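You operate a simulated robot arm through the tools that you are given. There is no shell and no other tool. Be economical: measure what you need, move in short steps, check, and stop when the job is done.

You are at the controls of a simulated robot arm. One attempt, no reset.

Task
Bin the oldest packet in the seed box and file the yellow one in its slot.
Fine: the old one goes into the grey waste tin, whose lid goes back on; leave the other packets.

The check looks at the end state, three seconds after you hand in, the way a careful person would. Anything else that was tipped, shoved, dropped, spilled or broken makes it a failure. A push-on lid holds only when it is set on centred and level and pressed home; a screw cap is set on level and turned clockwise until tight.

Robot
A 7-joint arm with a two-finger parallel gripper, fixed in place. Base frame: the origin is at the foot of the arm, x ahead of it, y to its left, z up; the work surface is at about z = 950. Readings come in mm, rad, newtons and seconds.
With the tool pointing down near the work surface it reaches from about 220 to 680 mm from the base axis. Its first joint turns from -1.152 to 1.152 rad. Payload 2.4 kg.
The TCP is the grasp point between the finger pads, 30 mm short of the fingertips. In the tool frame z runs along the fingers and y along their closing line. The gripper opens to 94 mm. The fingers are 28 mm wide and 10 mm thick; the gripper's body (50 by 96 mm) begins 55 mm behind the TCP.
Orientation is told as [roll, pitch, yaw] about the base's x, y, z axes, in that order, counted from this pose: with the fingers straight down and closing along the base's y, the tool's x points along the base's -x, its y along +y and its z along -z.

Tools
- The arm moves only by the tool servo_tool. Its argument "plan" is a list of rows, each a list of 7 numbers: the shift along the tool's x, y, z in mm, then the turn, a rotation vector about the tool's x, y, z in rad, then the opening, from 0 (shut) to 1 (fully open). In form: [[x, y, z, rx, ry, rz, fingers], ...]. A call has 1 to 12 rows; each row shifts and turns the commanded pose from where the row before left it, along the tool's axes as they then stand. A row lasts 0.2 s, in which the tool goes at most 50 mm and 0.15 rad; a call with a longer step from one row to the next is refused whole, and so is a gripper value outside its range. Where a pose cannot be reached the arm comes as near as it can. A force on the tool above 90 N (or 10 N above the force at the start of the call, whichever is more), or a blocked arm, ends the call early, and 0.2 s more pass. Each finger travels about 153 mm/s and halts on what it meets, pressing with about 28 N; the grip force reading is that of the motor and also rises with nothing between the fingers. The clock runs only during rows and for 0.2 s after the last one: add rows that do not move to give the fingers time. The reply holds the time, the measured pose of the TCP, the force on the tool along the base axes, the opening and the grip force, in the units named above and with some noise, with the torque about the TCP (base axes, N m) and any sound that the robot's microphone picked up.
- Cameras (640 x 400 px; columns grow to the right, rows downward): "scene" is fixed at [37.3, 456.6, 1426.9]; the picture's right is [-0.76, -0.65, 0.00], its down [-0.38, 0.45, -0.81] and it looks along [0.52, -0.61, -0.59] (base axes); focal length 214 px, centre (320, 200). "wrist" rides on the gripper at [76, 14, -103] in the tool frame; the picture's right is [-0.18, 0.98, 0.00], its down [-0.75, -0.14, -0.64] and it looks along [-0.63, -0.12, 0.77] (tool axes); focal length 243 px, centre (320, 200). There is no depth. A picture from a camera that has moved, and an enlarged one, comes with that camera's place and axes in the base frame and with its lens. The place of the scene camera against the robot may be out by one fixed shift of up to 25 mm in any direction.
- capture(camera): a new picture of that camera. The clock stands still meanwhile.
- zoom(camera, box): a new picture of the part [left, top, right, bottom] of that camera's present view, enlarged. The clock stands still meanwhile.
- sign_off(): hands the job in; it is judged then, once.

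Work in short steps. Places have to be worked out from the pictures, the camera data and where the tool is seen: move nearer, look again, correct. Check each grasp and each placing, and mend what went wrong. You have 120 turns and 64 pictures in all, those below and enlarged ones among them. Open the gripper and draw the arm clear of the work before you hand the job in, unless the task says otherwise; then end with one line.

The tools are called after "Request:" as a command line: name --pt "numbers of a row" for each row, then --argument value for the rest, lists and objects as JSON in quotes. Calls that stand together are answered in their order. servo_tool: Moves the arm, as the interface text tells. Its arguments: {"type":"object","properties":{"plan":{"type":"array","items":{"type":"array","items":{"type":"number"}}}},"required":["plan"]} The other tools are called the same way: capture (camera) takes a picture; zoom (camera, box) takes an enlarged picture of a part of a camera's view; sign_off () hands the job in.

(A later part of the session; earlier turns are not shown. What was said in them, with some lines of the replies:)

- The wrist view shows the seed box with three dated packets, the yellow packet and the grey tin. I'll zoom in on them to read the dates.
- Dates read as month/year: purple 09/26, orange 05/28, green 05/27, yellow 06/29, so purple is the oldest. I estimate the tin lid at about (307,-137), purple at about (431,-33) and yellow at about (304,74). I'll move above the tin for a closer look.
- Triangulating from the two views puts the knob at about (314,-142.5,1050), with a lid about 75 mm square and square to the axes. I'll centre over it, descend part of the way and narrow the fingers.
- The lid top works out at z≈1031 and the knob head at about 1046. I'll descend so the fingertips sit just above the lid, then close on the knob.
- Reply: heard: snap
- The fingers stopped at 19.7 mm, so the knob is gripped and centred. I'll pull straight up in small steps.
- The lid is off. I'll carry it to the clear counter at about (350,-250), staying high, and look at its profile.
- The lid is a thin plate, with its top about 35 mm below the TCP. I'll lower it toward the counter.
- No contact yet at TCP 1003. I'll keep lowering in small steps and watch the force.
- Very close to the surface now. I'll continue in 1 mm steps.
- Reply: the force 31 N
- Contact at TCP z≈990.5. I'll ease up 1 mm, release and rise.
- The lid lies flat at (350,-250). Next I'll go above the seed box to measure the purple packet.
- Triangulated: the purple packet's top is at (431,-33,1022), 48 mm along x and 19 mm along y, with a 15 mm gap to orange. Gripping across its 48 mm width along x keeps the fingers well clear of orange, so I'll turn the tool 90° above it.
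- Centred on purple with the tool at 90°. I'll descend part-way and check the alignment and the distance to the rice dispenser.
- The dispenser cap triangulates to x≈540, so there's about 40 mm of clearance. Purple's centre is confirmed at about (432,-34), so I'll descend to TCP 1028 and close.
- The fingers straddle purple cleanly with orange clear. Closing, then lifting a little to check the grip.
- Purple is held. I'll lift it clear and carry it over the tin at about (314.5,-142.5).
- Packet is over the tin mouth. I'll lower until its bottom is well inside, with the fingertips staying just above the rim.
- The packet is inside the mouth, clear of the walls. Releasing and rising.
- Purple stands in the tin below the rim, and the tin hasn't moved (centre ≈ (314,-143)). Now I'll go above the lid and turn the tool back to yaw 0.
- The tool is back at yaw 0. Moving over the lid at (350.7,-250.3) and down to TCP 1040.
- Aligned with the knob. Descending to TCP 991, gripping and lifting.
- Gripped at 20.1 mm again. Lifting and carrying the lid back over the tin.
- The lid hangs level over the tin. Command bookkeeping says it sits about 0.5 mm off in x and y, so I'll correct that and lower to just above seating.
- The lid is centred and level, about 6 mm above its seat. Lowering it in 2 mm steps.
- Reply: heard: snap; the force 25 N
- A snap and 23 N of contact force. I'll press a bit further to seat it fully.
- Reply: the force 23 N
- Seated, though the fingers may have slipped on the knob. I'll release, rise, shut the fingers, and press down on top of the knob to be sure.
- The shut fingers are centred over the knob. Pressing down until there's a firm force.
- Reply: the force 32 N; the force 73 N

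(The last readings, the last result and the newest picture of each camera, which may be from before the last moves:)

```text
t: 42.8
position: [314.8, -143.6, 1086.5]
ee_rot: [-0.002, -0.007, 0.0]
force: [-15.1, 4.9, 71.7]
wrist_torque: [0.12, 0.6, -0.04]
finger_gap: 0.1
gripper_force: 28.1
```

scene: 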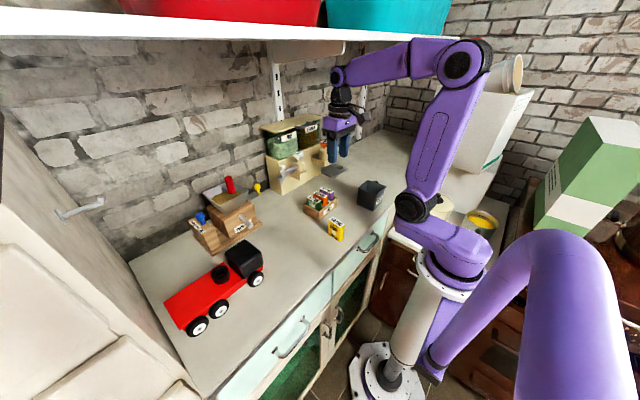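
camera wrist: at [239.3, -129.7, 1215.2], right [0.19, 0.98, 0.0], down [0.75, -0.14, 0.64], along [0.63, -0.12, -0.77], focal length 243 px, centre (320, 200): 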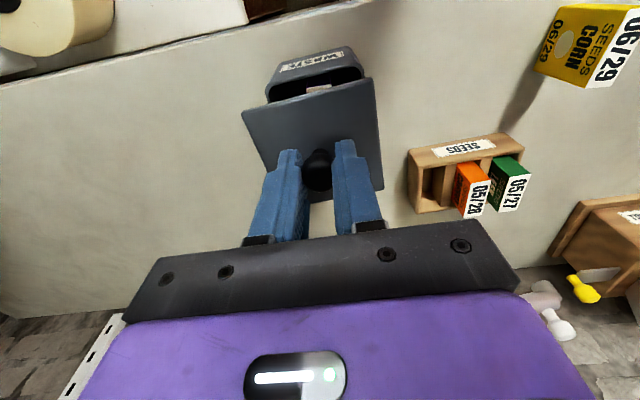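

The knob is rigid under 72 N, so the lid is home. Backing off, then moving to look at the yellow packet.

Request:
servo_tool --pt "0 0 -20 0 0 0 0" --pt "0 0 -40 0 0 0 0.3" --pt "3 35 -30 0 0 0 0.5" --pt "3 45 0 0 0 0 0.8" --pt "0 45 0 0 0 0 0.8" --pt "0 45 0 0 0 0 0.8" --pt "0 40 0 0 0 0 0.8" --pt "0 0 0 0 0 0 0.8"

Request:
capture --camera "wrist"

Request:
zoom --camera "scene" --box '[290, 150, 410, 250]'

```text
t: 44.6
position: [309.3, 69.1, 1174.0]
ee_rot: [0.001, -0.001, 0.0]
force: [-0.5, 0.4, 0.2]
wrist_torque: [0.0, 0.01, -0.01]
finger_gap: 75.0
gripper_force: 0.2
```

```text
25 pictures are left
camera wrist: at [233.4, 82.0, 1277.6], right [0.18, 0.98, 0.0], down [0.75, -0.14, 0.64], along [0.63, -0.12, -0.77], focal length 243 px, centre (320, 200)
```

wrist: 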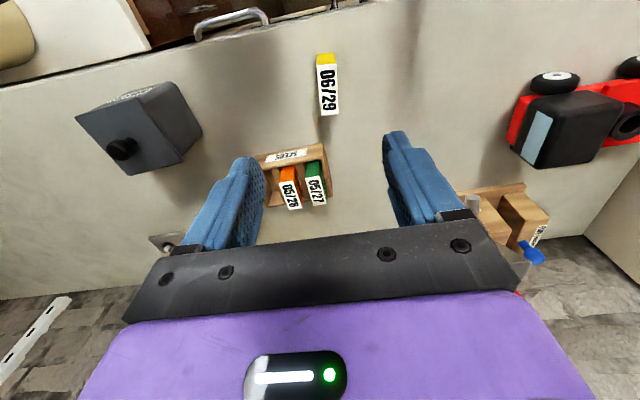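

```text
4.00 times, centred on (350, 200) of scene
camera zoom: at [37.3, 456.6, 1426.9], right [-0.76, -0.65, 0.0], down [-0.38, 0.45, -0.81], along [0.52, -0.61, -0.59], focal length 858 px, centre (200, 200)
```

zoom: 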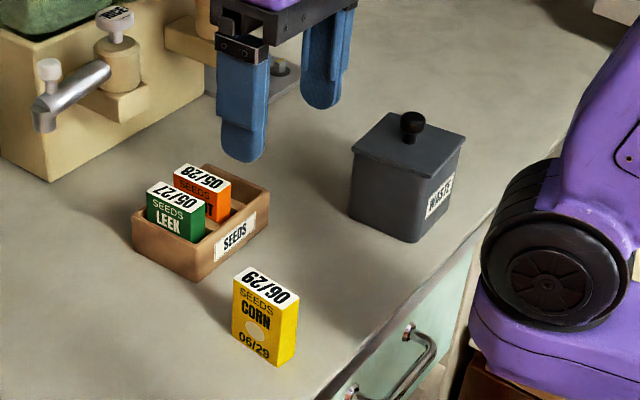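

The lid looks level and centred on the tin. Zooming in on yellow to get its position and yaw.

Request:
zoom --camera "wrist" --box '[270, 40, 370, 130]'

```text
4.44 times, centred on (320, 85) of wrist
camera zoom: at [233.4, 82.0, 1277.6], right [0.18, 0.98, 0.0], down [0.75, -0.14, 0.64], along [0.63, -0.12, -0.77], focal length 1078 px, centre (320, 711)
```

zoom: 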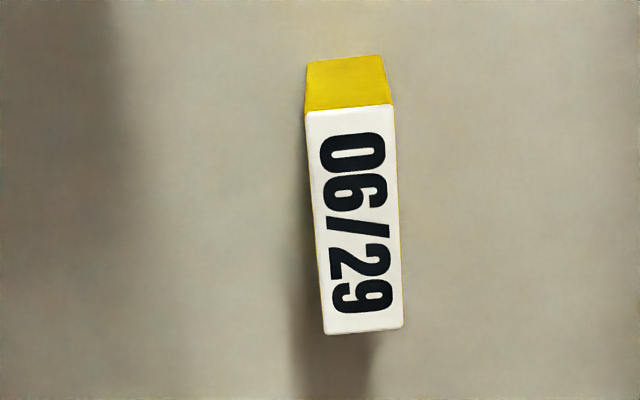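

Yellow's top centre is at about (308,76,1012), yaw about -0.095 rad. I'll turn the tool to match at yaw 1.476, over the packet.

Request:
servo_tool --pt "1 7 20 0 0 0 0.8" --pt "0 0 0 0 0 -0.1476 0.8" --pt "0 0 0 0 0 -0.1476 0.8" --pt "0 0 0 0 0 -0.1476 0.8" --pt "0 0 0 0 0 -0.1476 0.8" --pt "0 0 0 0 0 -0.1476 0.8" --pt "0 0 0 0 0 -0.1476 0.8" --pt "0 0 0 0 0 -0.1476 0.8" --pt "0 0 0 0 0 -0.1476 0.8" --pt "0 0 0 0 0 -0.1476 0.8" --pt "0 0 0 0 0 -0.1476 0.8" --pt "0 0 40 0 0 0 0.8"

Request:
zoom --camera "wrist" --box '[220, 60, 420, 240]'

```text
t: 47.2
position: [307.9, 76.5, 1114.3]
ee_rot: [-0.002, 0.002, 1.479]
force: [-0.1, -0.6, 0.2]
wrist_torque: [-0.05, -0.01, 0.0]
finger_gap: 75.2
gripper_force: 0.1
```

```text
2.22 times, centred on (320, 150) of wrist
camera zoom: at [287.3, -0.4, 1218.0], right [-0.96, 0.27, 0.0], down [0.21, 0.74, 0.64], along [0.18, 0.62, -0.77], focal length 539 px, centre (320, 311)
```

zoom: 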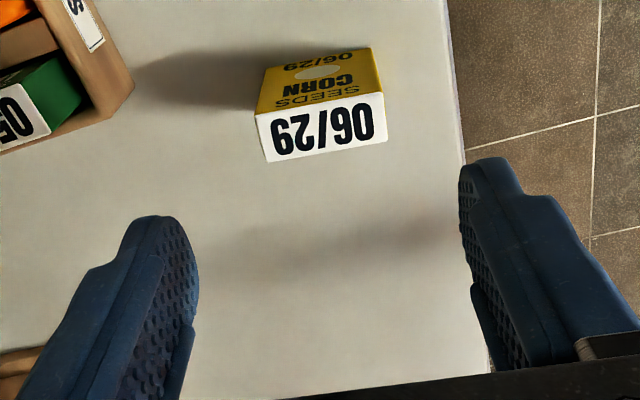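

Centre confirmed at (308.5,76.5). Descending to TCP 1018 and closing gently.

Request:
servo_tool --pt "0 -0.5 30 0 0 0 0.8" --pt "0 0 30 0 0 0 0.8" --pt "0 0 25 0 0 0 0.8" --pt "0 0 11 0 0 0 0.8" --pt "0 0 0 0 0 0 0.6" --pt "0 0 0 0 0 0 0.55" --pt "0 0 0 0 0 0 0.5" --pt "0 0 0 0 0 0 0.4" --pt "0 0 0 0 0 0 0.4"

Request:
capture --camera "wrist"

Request:
zoom --camera "scene" --box '[290, 170, 380, 250]'

```text
t: 49.2
position: [308.3, 74.5, 1017.6]
ee_rot: [-0.003, 0.001, 1.478]
force: [-0.7, -0.4, 0.3]
wrist_torque: [-0.01, 0.01, 0.02]
finger_gap: 48.7
gripper_force: 27.5
```

```text
21 pictures are left
camera wrist: at [286.6, -1.5, 1121.7], right [-0.96, 0.28, 0.0], down [0.21, 0.74, 0.64], along [0.18, 0.62, -0.77], focal length 243 px, centre (320, 200)
```

wrist: 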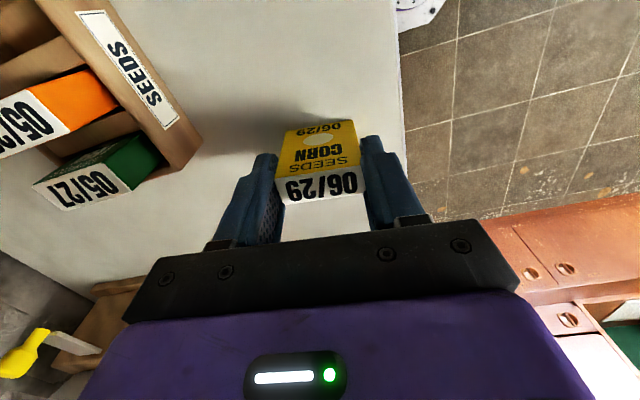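

```text
5.00 times, centred on (335, 210) of scene
camera zoom: at [37.3, 456.6, 1426.9], right [-0.76, -0.65, 0.0], down [-0.38, 0.45, -0.81], along [0.52, -0.61, -0.59], focal length 1072 px, centre (245, 150)
```

zoom: 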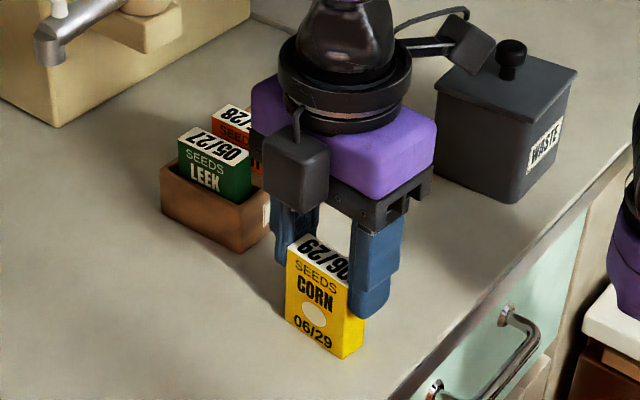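

Yellow is gripped at 48.7 mm. Lifting it clear and squaring the tool to yaw 1.571.

Request:
servo_tool --pt "0 0 -5 0 0 0 0.4" --pt "0 0 -25 0 0 0 0.4" --pt "0 0 -40 0 0 0 0.4" --pt "0 0 -42 0 0 -0.094 0.4" --pt "0 0 0 0 0 0 0.4"

```text
t: 50.4
position: [307.7, 73.0, 1130.7]
ee_rot: [-0.002, 0.001, 1.571]
force: [-0.4, 0.0, -1.4]
wrist_torque: [-0.03, -0.01, -0.01]
finger_gap: 48.8
gripper_force: 28.5
```

Now carry it above the empty slot at about (432,-34).

Request:
servo_tool --pt "27 -31 0 0 0 0 0.4" --pt "27 -31 0 0 0 0 0.4" --pt "27 -31 0 0 0 0 0.4" --pt "27 -31 0 0 0 0 0.4" --pt "0 0 0 0 0 0 0.4" --pt "0 0 0 0 0 0 0.4"

Request:
zoom --camera "wrist" --box '[220, 60, 420, 240]'

Request:
zoom --camera "scene" --box '[280, 130, 370, 220]'

```text
t: 51.8
position: [431.7, -33.4, 1130.0]
ee_rot: [-0.001, -0.001, 1.57]
force: [0.9, -0.5, -0.2]
wrist_torque: [0.01, -0.01, -0.04]
finger_gap: 48.7
gripper_force: 28.1
```

```text
2.22 times, centred on (320, 150) of wrist
camera zoom: at [418.8, -110.9, 1234.1], right [-0.98, 0.19, 0.0], down [0.14, 0.75, 0.64], along [0.12, 0.63, -0.77], focal length 539 px, centre (320, 311)
```

zoom: 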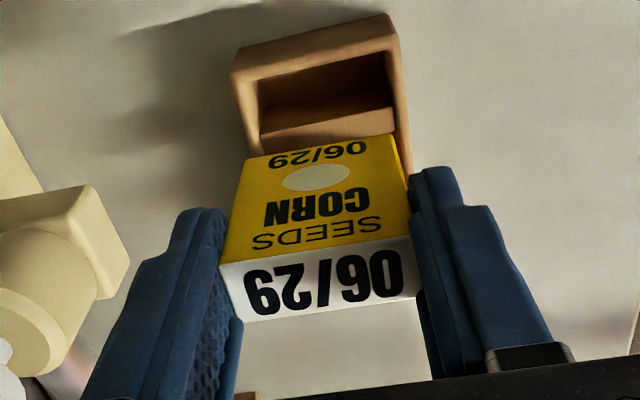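

```text
4.44 times, centred on (325, 175) of scene
camera zoom: at [37.3, 456.6, 1426.9], right [-0.76, -0.65, 0.0], down [-0.38, 0.45, -0.81], along [0.52, -0.61, -0.59], focal length 953 px, centre (298, 311)
```

zoom: 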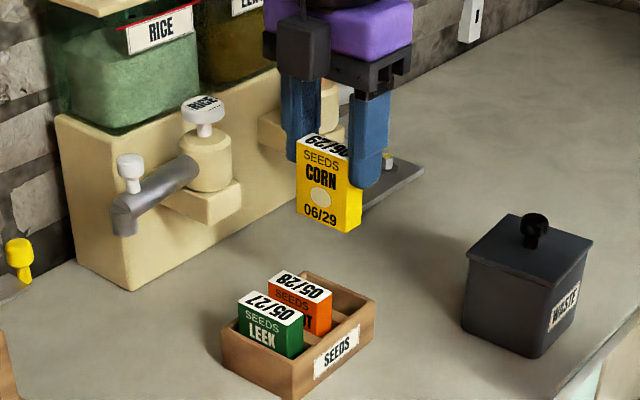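

Yellow hangs above the slot. I'll zoom in to compare its bottom edge with the slot opening before inserting.

Request:
zoom --camera "wrist" --box '[270, 55, 370, 135]'

Request:
zoom --camera "scene" --box '[305, 180, 350, 225]'

```text
5.00 times, centred on (320, 95) of wrist
camera zoom: at [418.8, -110.9, 1234.1], right [-0.98, 0.19, 0.0], down [0.14, 0.75, 0.64], along [0.12, 0.63, -0.77], focal length 1213 px, centre (320, 725)
```

zoom: 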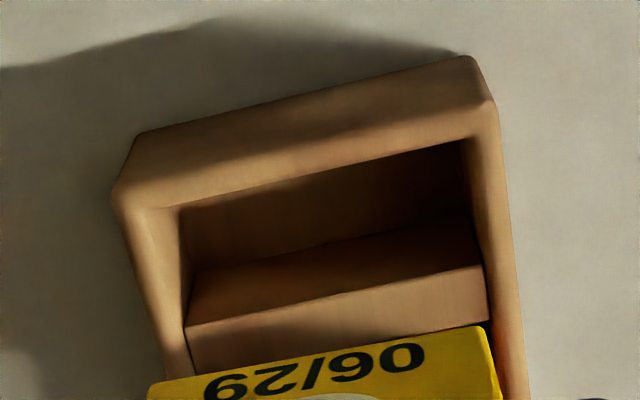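

```text
8.89 times, centred on (328, 202) of scene
camera zoom: at [37.3, 456.6, 1426.9], right [-0.76, -0.65, 0.0], down [-0.38, 0.45, -0.81], along [0.52, -0.61, -0.59], focal length 1906 px, centre (253, 178)
```

zoom: 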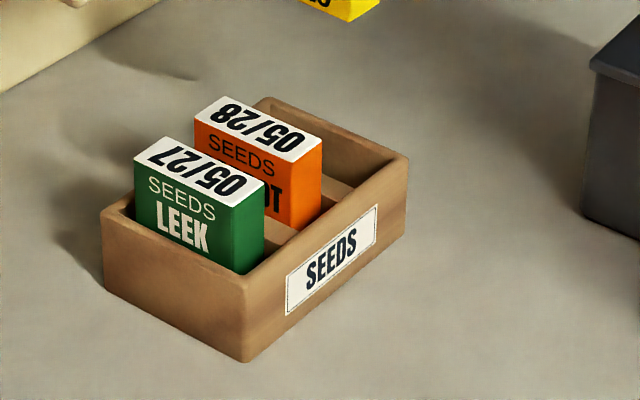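

Worked out: slot interior x 404–459, y -44.5…-20.7 (centre (431.7,-32.6)), rim z≈990. The yellow packet sits about 2.5 mm too far toward +y, so I'll shift it and lower to just above the rim.

Request:
servo_tool --pt "2.5 0 20 0 0 0 0.4" --pt "0 0 20 0 0 0 0.4" --pt "0 0 18 0 0 0 0.4" --pt "0 0 0 0 0 0 0.4" --pt "0 0 0 0 0 0 0.4"

Request:
zoom --camera "wrist" --box '[260, 70, 390, 190]'

Request:
zoom --camera "scene" --box '[295, 165, 355, 225]'

```text
t: 53.0
position: [432.1, -36.1, 1071.6]
ee_rot: [-0.001, -0.001, 1.569]
force: [-0.9, -0.8, -1.0]
wrist_torque: [-0.03, 0.01, 0.0]
finger_gap: 48.7
gripper_force: 27.9
```

```text
3.33 times, centred on (325, 130) of wrist
camera zoom: at [418.3, -113.1, 1175.7], right [-0.98, 0.19, 0.0], down [0.14, 0.75, 0.64], along [0.12, 0.63, -0.77], focal length 809 px, centre (303, 433)
```

zoom: 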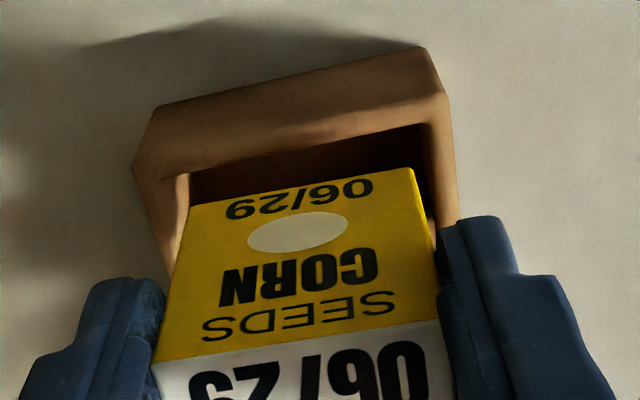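

```text
6.67 times, centred on (325, 195) of scene
camera zoom: at [37.3, 456.6, 1426.9], right [-0.76, -0.65, 0.0], down [-0.38, 0.45, -0.81], along [0.52, -0.61, -0.59], focal length 1430 px, centre (287, 233)
```

zoom: 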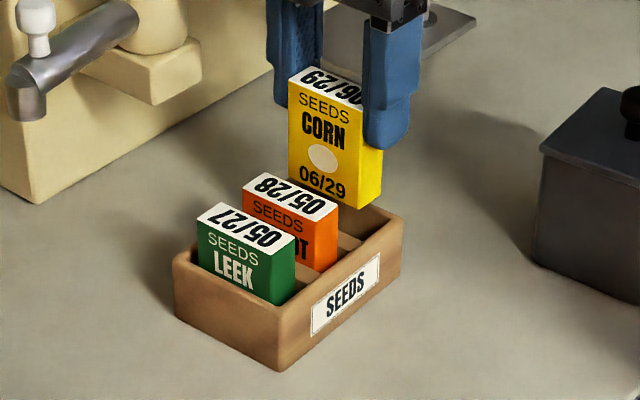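

Bottom edge vs slot shows about 3 mm clearance on one side and 1.7 on the other. I'll nudge slightly to centre it, then lower into the slot watching the force.

Request:
servo_tool --pt "0.6 0.8 5 0 0 0 0.4" --pt "0 0 6 0 0 0 0.4" --pt "0 0 6 0 0 0 0.4" --pt "0 0 4 0 0 0 0.4" --pt "0 0 0 0 0 0 0.4"

Request:
servo_tool --pt "0 0 4 0 0 0 0.4" --pt "0 0 4 0 0 0 0.4" --pt "0 0 4 0 0 0 0.4" --pt "0 0 0 0 0 0 0.4"

Request:
zoom --camera "scene" --box '[295, 165, 355, 225]'

```text
t: 54.2
position: [431.4, -35.5, 1050.9]
ee_rot: [-0.001, 0.0, 1.568]
force: [-0.1, 0.5, -0.7]
wrist_torque: [0.02, 0.04, 0.02]
finger_gap: 48.7
gripper_force: 28.2
```

```text
t: 55.2
position: [429.7, -36.8, 1038.9]
ee_rot: [0.001, 0.0, 1.569]
force: [0.5, -0.2, 0.2]
wrist_torque: [0.01, 0.02, -0.01]
finger_gap: 48.8
gripper_force: 27.2
```

```text
6.67 times, centred on (325, 195) of scene
camera zoom: at [37.3, 456.6, 1426.9], right [-0.76, -0.65, 0.0], down [-0.38, 0.45, -0.81], along [0.52, -0.61, -0.59], focal length 1430 px, centre (287, 233)
```

zoom: 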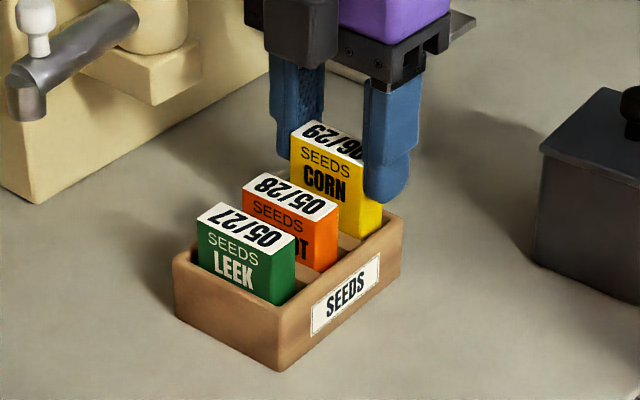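

Sliding in with no contact force. I'll continue slowly to the floor, expected at TCP ≈ 1028.

Request:
servo_tool --pt "0 0 3 0 0 0 0.4" --pt "0 0 3 0 0 0 0.4" --pt "0 0 2 0 0 0 0.4" --pt "0 0 0 0 0 0 0.4"

Request:
servo_tool --pt "0 0 1 0 0 0 0.4" --pt "0 0 1 0 0 0 0.4" --pt "0 0 0 0 0 0 0.4"

```text
t: 56.2
position: [430.5, -37.3, 1031.9]
ee_rot: [-0.001, 0.0, 1.572]
force: [0.1, -0.8, -0.6]
wrist_torque: [-0.01, -0.03, -0.02]
finger_gap: 49.0
gripper_force: 28.0
```

```text
t: 57.0
position: [430.5, -36.4, 1029.2]
ee_rot: [-0.002, 0.001, 1.571]
force: [0.2, 0.0, 0.0]
wrist_torque: [-0.01, -0.03, 0.01]
finger_gap: 48.8
gripper_force: 28.1
```

Request:
servo_tool --pt "0 0 1 0 0 0 0.4" --pt "0 0 0 0 0 0 0.4"

Request:
servo_tool --pt "0 0 1 0 0 0 0.4" --pt "0 0 0 0 0 0 0.4"

Request:
zoom --camera "wrist" --box '[240, 80, 410, 220]'

```text
t: 57.6
position: [431.8, -36.3, 1028.3]
ee_rot: [-0.002, 0.0, 1.567]
force: [0.7, -0.3, -1.1]
wrist_torque: [-0.02, 0.0, 0.0]
finger_gap: 48.9
gripper_force: 28.2
```

```text
t: 58.2
position: [430.7, -35.8, 1026.8]
ee_rot: [0.001, 0.0, 1.569]
force: [0.1, -0.8, -0.7]
wrist_torque: [0.04, 0.0, 0.0]
finger_gap: 48.5
gripper_force: 27.6
```

```text
2.86 times, centred on (325, 150) of wrist
camera zoom: at [417.3, -113.7, 1130.9], right [-0.98, 0.18, 0.0], down [0.14, 0.75, 0.64], along [0.12, 0.63, -0.77], focal length 693 px, centre (306, 343)
```

zoom: 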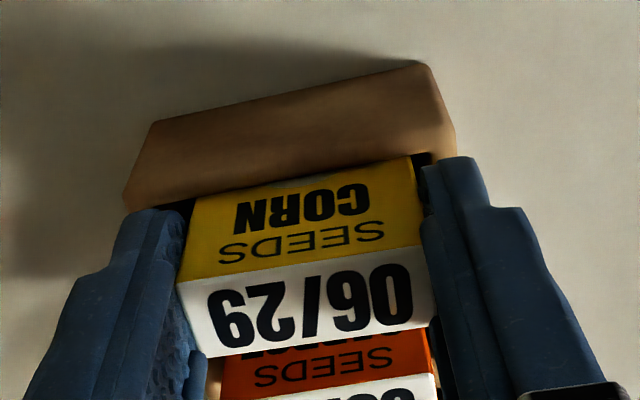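

No contact yet. Continuing 1 mm at a time; the tips still have a few mm above the rim.

Request:
servo_tool --pt "0 0 1 0 0 0 0.4" --pt "0 0 0 0 0 0 0.4"

Request:
servo_tool --pt "0 0 1 0 0 0 0.4" --pt "0 0 0 0 0 0 0.4"

```text
t: 58.8
position: [432.4, -37.3, 1025.6]
ee_rot: [-0.003, 0.001, 1.57]
force: [0.0, 0.1, -0.1]
wrist_torque: [0.02, 0.01, 0.05]
finger_gap: 48.7
gripper_force: 28.4
```

```text
t: 59.4
position: [430.7, -36.7, 1025.3]
ee_rot: [-0.003, 0.0, 1.57]
force: [-0.1, -0.2, -0.4]
wrist_torque: [0.0, 0.0, 0.0]
finger_gap: 48.5
gripper_force: 27.8
```

Request:
servo_tool --pt "0 0 1 0 0 0 0.4" --pt "0 0 0 0 0 0 0.4"

Request:
servo_tool --pt "0 0 1 0 0 0 0.4" --pt "0 0 0 0 0 0 0.4"

Request:
zoom --camera "scene" --box '[295, 165, 355, 225]'

```text
t: 60.0
position: [431.6, -37.4, 1025.2]
ee_rot: [-0.003, -0.001, 1.571]
force: [-1.2, 0.3, -0.2]
wrist_torque: [0.0, -0.03, -0.01]
finger_gap: 49.0
gripper_force: 28.0
```

```text
t: 60.6
position: [429.9, -35.8, 1024.2]
ee_rot: [-0.003, 0.002, 1.568]
force: [0.3, -0.3, -0.2]
wrist_torque: [0.02, 0.0, -0.01]
finger_gap: 49.0
gripper_force: 27.9
```

```text
6.67 times, centred on (325, 195) of scene
camera zoom: at [37.3, 456.6, 1426.9], right [-0.76, -0.65, 0.0], down [-0.38, 0.45, -0.81], along [0.52, -0.61, -0.59], focal length 1430 px, centre (287, 233)
```

zoom: 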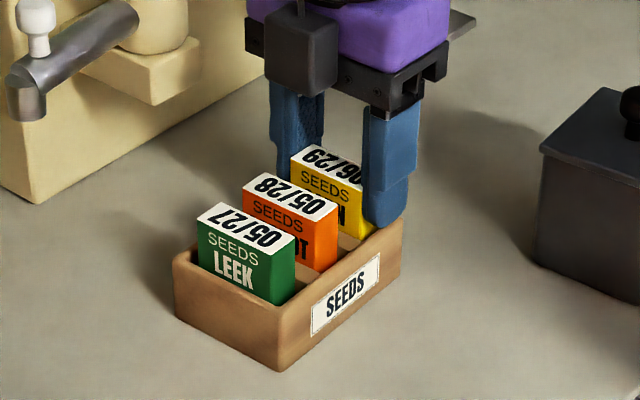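

Yellow's top is only a mm or two higher than its neighbours' line. Two more small steps.

Request:
servo_tool --pt "0 0 1 0 0 0 0.4" --pt "0 0 0 0 0 0 0.4"

Request:
servo_tool --pt "0 0 1 0 0 0 0.4" --pt "0 0 0 0 0 0 0.4"

```text
t: 61.2
position: [431.2, -35.9, 1022.5]
ee_rot: [-0.002, 0.0, 1.569]
force: [-3.0, 0.8, 10.6]
wrist_torque: [0.12, 0.28, 0.05]
finger_gap: 48.9
gripper_force: 27.7
```

```text
t: 61.8
position: [431.3, -36.5, 1021.2]
ee_rot: [-0.004, -0.001, 1.569]
force: [-6.6, 0.9, 25.9]
wrist_torque: [0.2, 0.35, 0.0]
finger_gap: 48.8
gripper_force: 28.3
```

Contact with the floor. I'll ease up 1.5 mm, open, and rise straight up.

Request:
servo_tool --pt "0 0 -1.5 0 0 0 0.4" --pt "0 0 0 0 0 0 0.55" --pt "0 0 0 0 0 0 0.65" --pt "0 0 0 0 0 0 0.65" --pt "0 0 -15 0 0 0 0.65" --pt "0 0 -40 0 0 0 0.65" --pt "0 0 -45 0 0 0 0.65" --pt "0 0 -45 0 0 0 0.65" --pt "0 0 0 0 0 0 0.65"

Request:
capture --camera "wrist"

Request:
zoom --camera "scene" --box '[295, 165, 355, 225]'

```text
t: 63.8
position: [430.3, -36.3, 1167.3]
ee_rot: [-0.002, -0.001, 1.57]
force: [-1.1, 0.5, -0.4]
wrist_torque: [0.01, -0.02, -0.03]
finger_gap: 61.3
gripper_force: 0.1
```

```text
10 pictures are left
camera wrist: at [417.5, -113.3, 1271.1], right [-0.98, 0.18, 0.0], down [0.14, 0.75, 0.64], along [0.12, 0.63, -0.77], focal length 243 px, centre (320, 200)
```

wrist: 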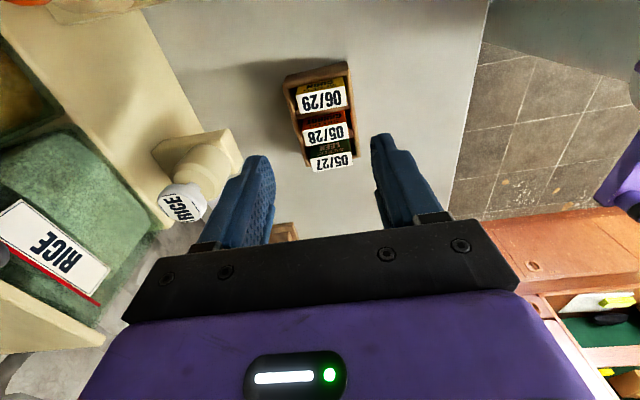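

```text
6.67 times, centred on (325, 195) of scene
camera zoom: at [37.3, 456.6, 1426.9], right [-0.76, -0.65, 0.0], down [-0.38, 0.45, -0.81], along [0.52, -0.61, -0.59], focal length 1430 px, centre (287, 233)
```

zoom: 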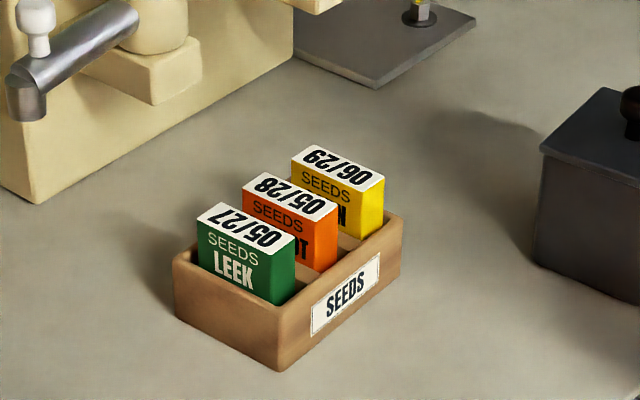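

Yellow sits in the slot level with its neighbours, matching where purple was. I'll draw the arm clear and take a final look.

Request:
servo_tool --pt "0 20 -45 0 0 0 0.65" --pt "0 40 -45 0 0 0 0.65" --pt "0 40 -20 0 0 0 0.65" --pt "0 30 0 0 0 0 0.65" --pt "0 0 0 0 0 0 0.65"

Request:
capture --camera "scene"

Request:
zoom --camera "scene" --box '[290, 160, 400, 235]'

```text
refused: row 2 steps farther than a row can; nothing moved
```

```text
8 pictures are left
```

scene: 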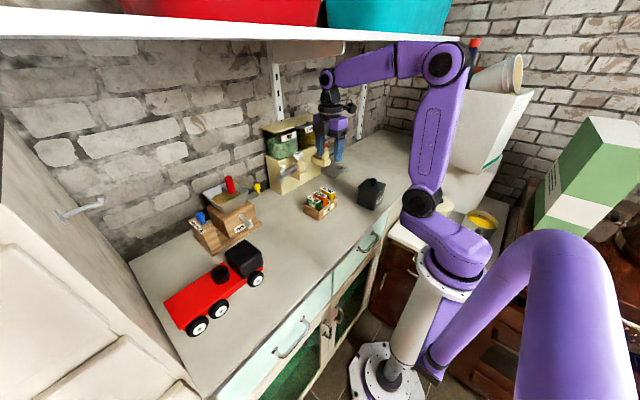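

```text
5.33 times, centred on (345, 198) of scene
camera zoom: at [37.3, 456.6, 1426.9], right [-0.76, -0.65, 0.0], down [-0.38, 0.45, -0.81], along [0.52, -0.61, -0.59], focal length 1144 px, centre (187, 213)
```

zoom: 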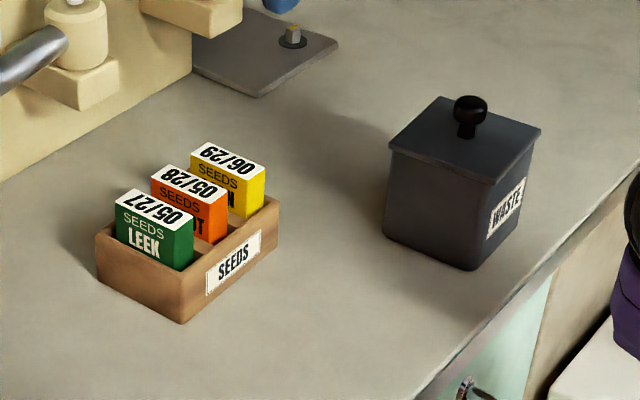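

That plan was refused for step size, but the pictures show everything in place. Repeating the retreat with smaller steps.

Request:
servo_tool --pt "0 15 -35 0 0 0 0.65" --pt "0 25 -35 0 0 0 0.65" --pt "0 30 -30 0 0 0 0.65" --pt "0 40 0 0 0 0 0.65" --pt "0 0 0 0 0 0 0.65"

Request:
capture --camera "scene"

```text
t: 65.0
position: [320.2, -35.8, 1267.3]
ee_rot: [-0.004, -0.001, 1.57]
force: [-0.7, -0.1, 0.8]
wrist_torque: [-0.02, 0.04, 0.0]
finger_gap: 61.2
gripper_force: 0.2
```

```text
6 pictures are left
```

scene: 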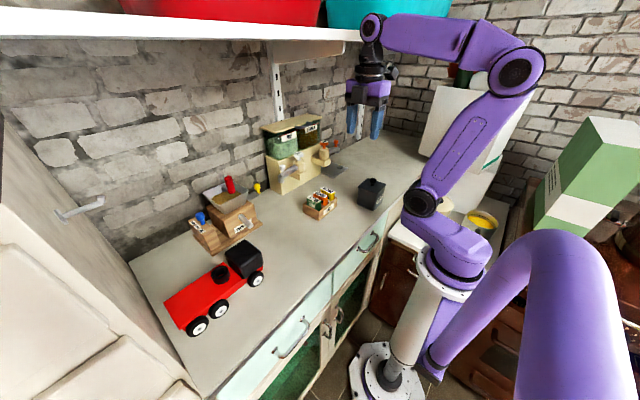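

The arm is clear, the gripper is open, and the box and tin are as required. Handing in.

Request:
sign_off

```text
The job is handed in.
```

The oldest packet (purple beet, 09/26) is in the grey waste tin with its lid pressed back on, and the yellow corn packet (06/29) is in its slot; the orange and green packets were left in place.
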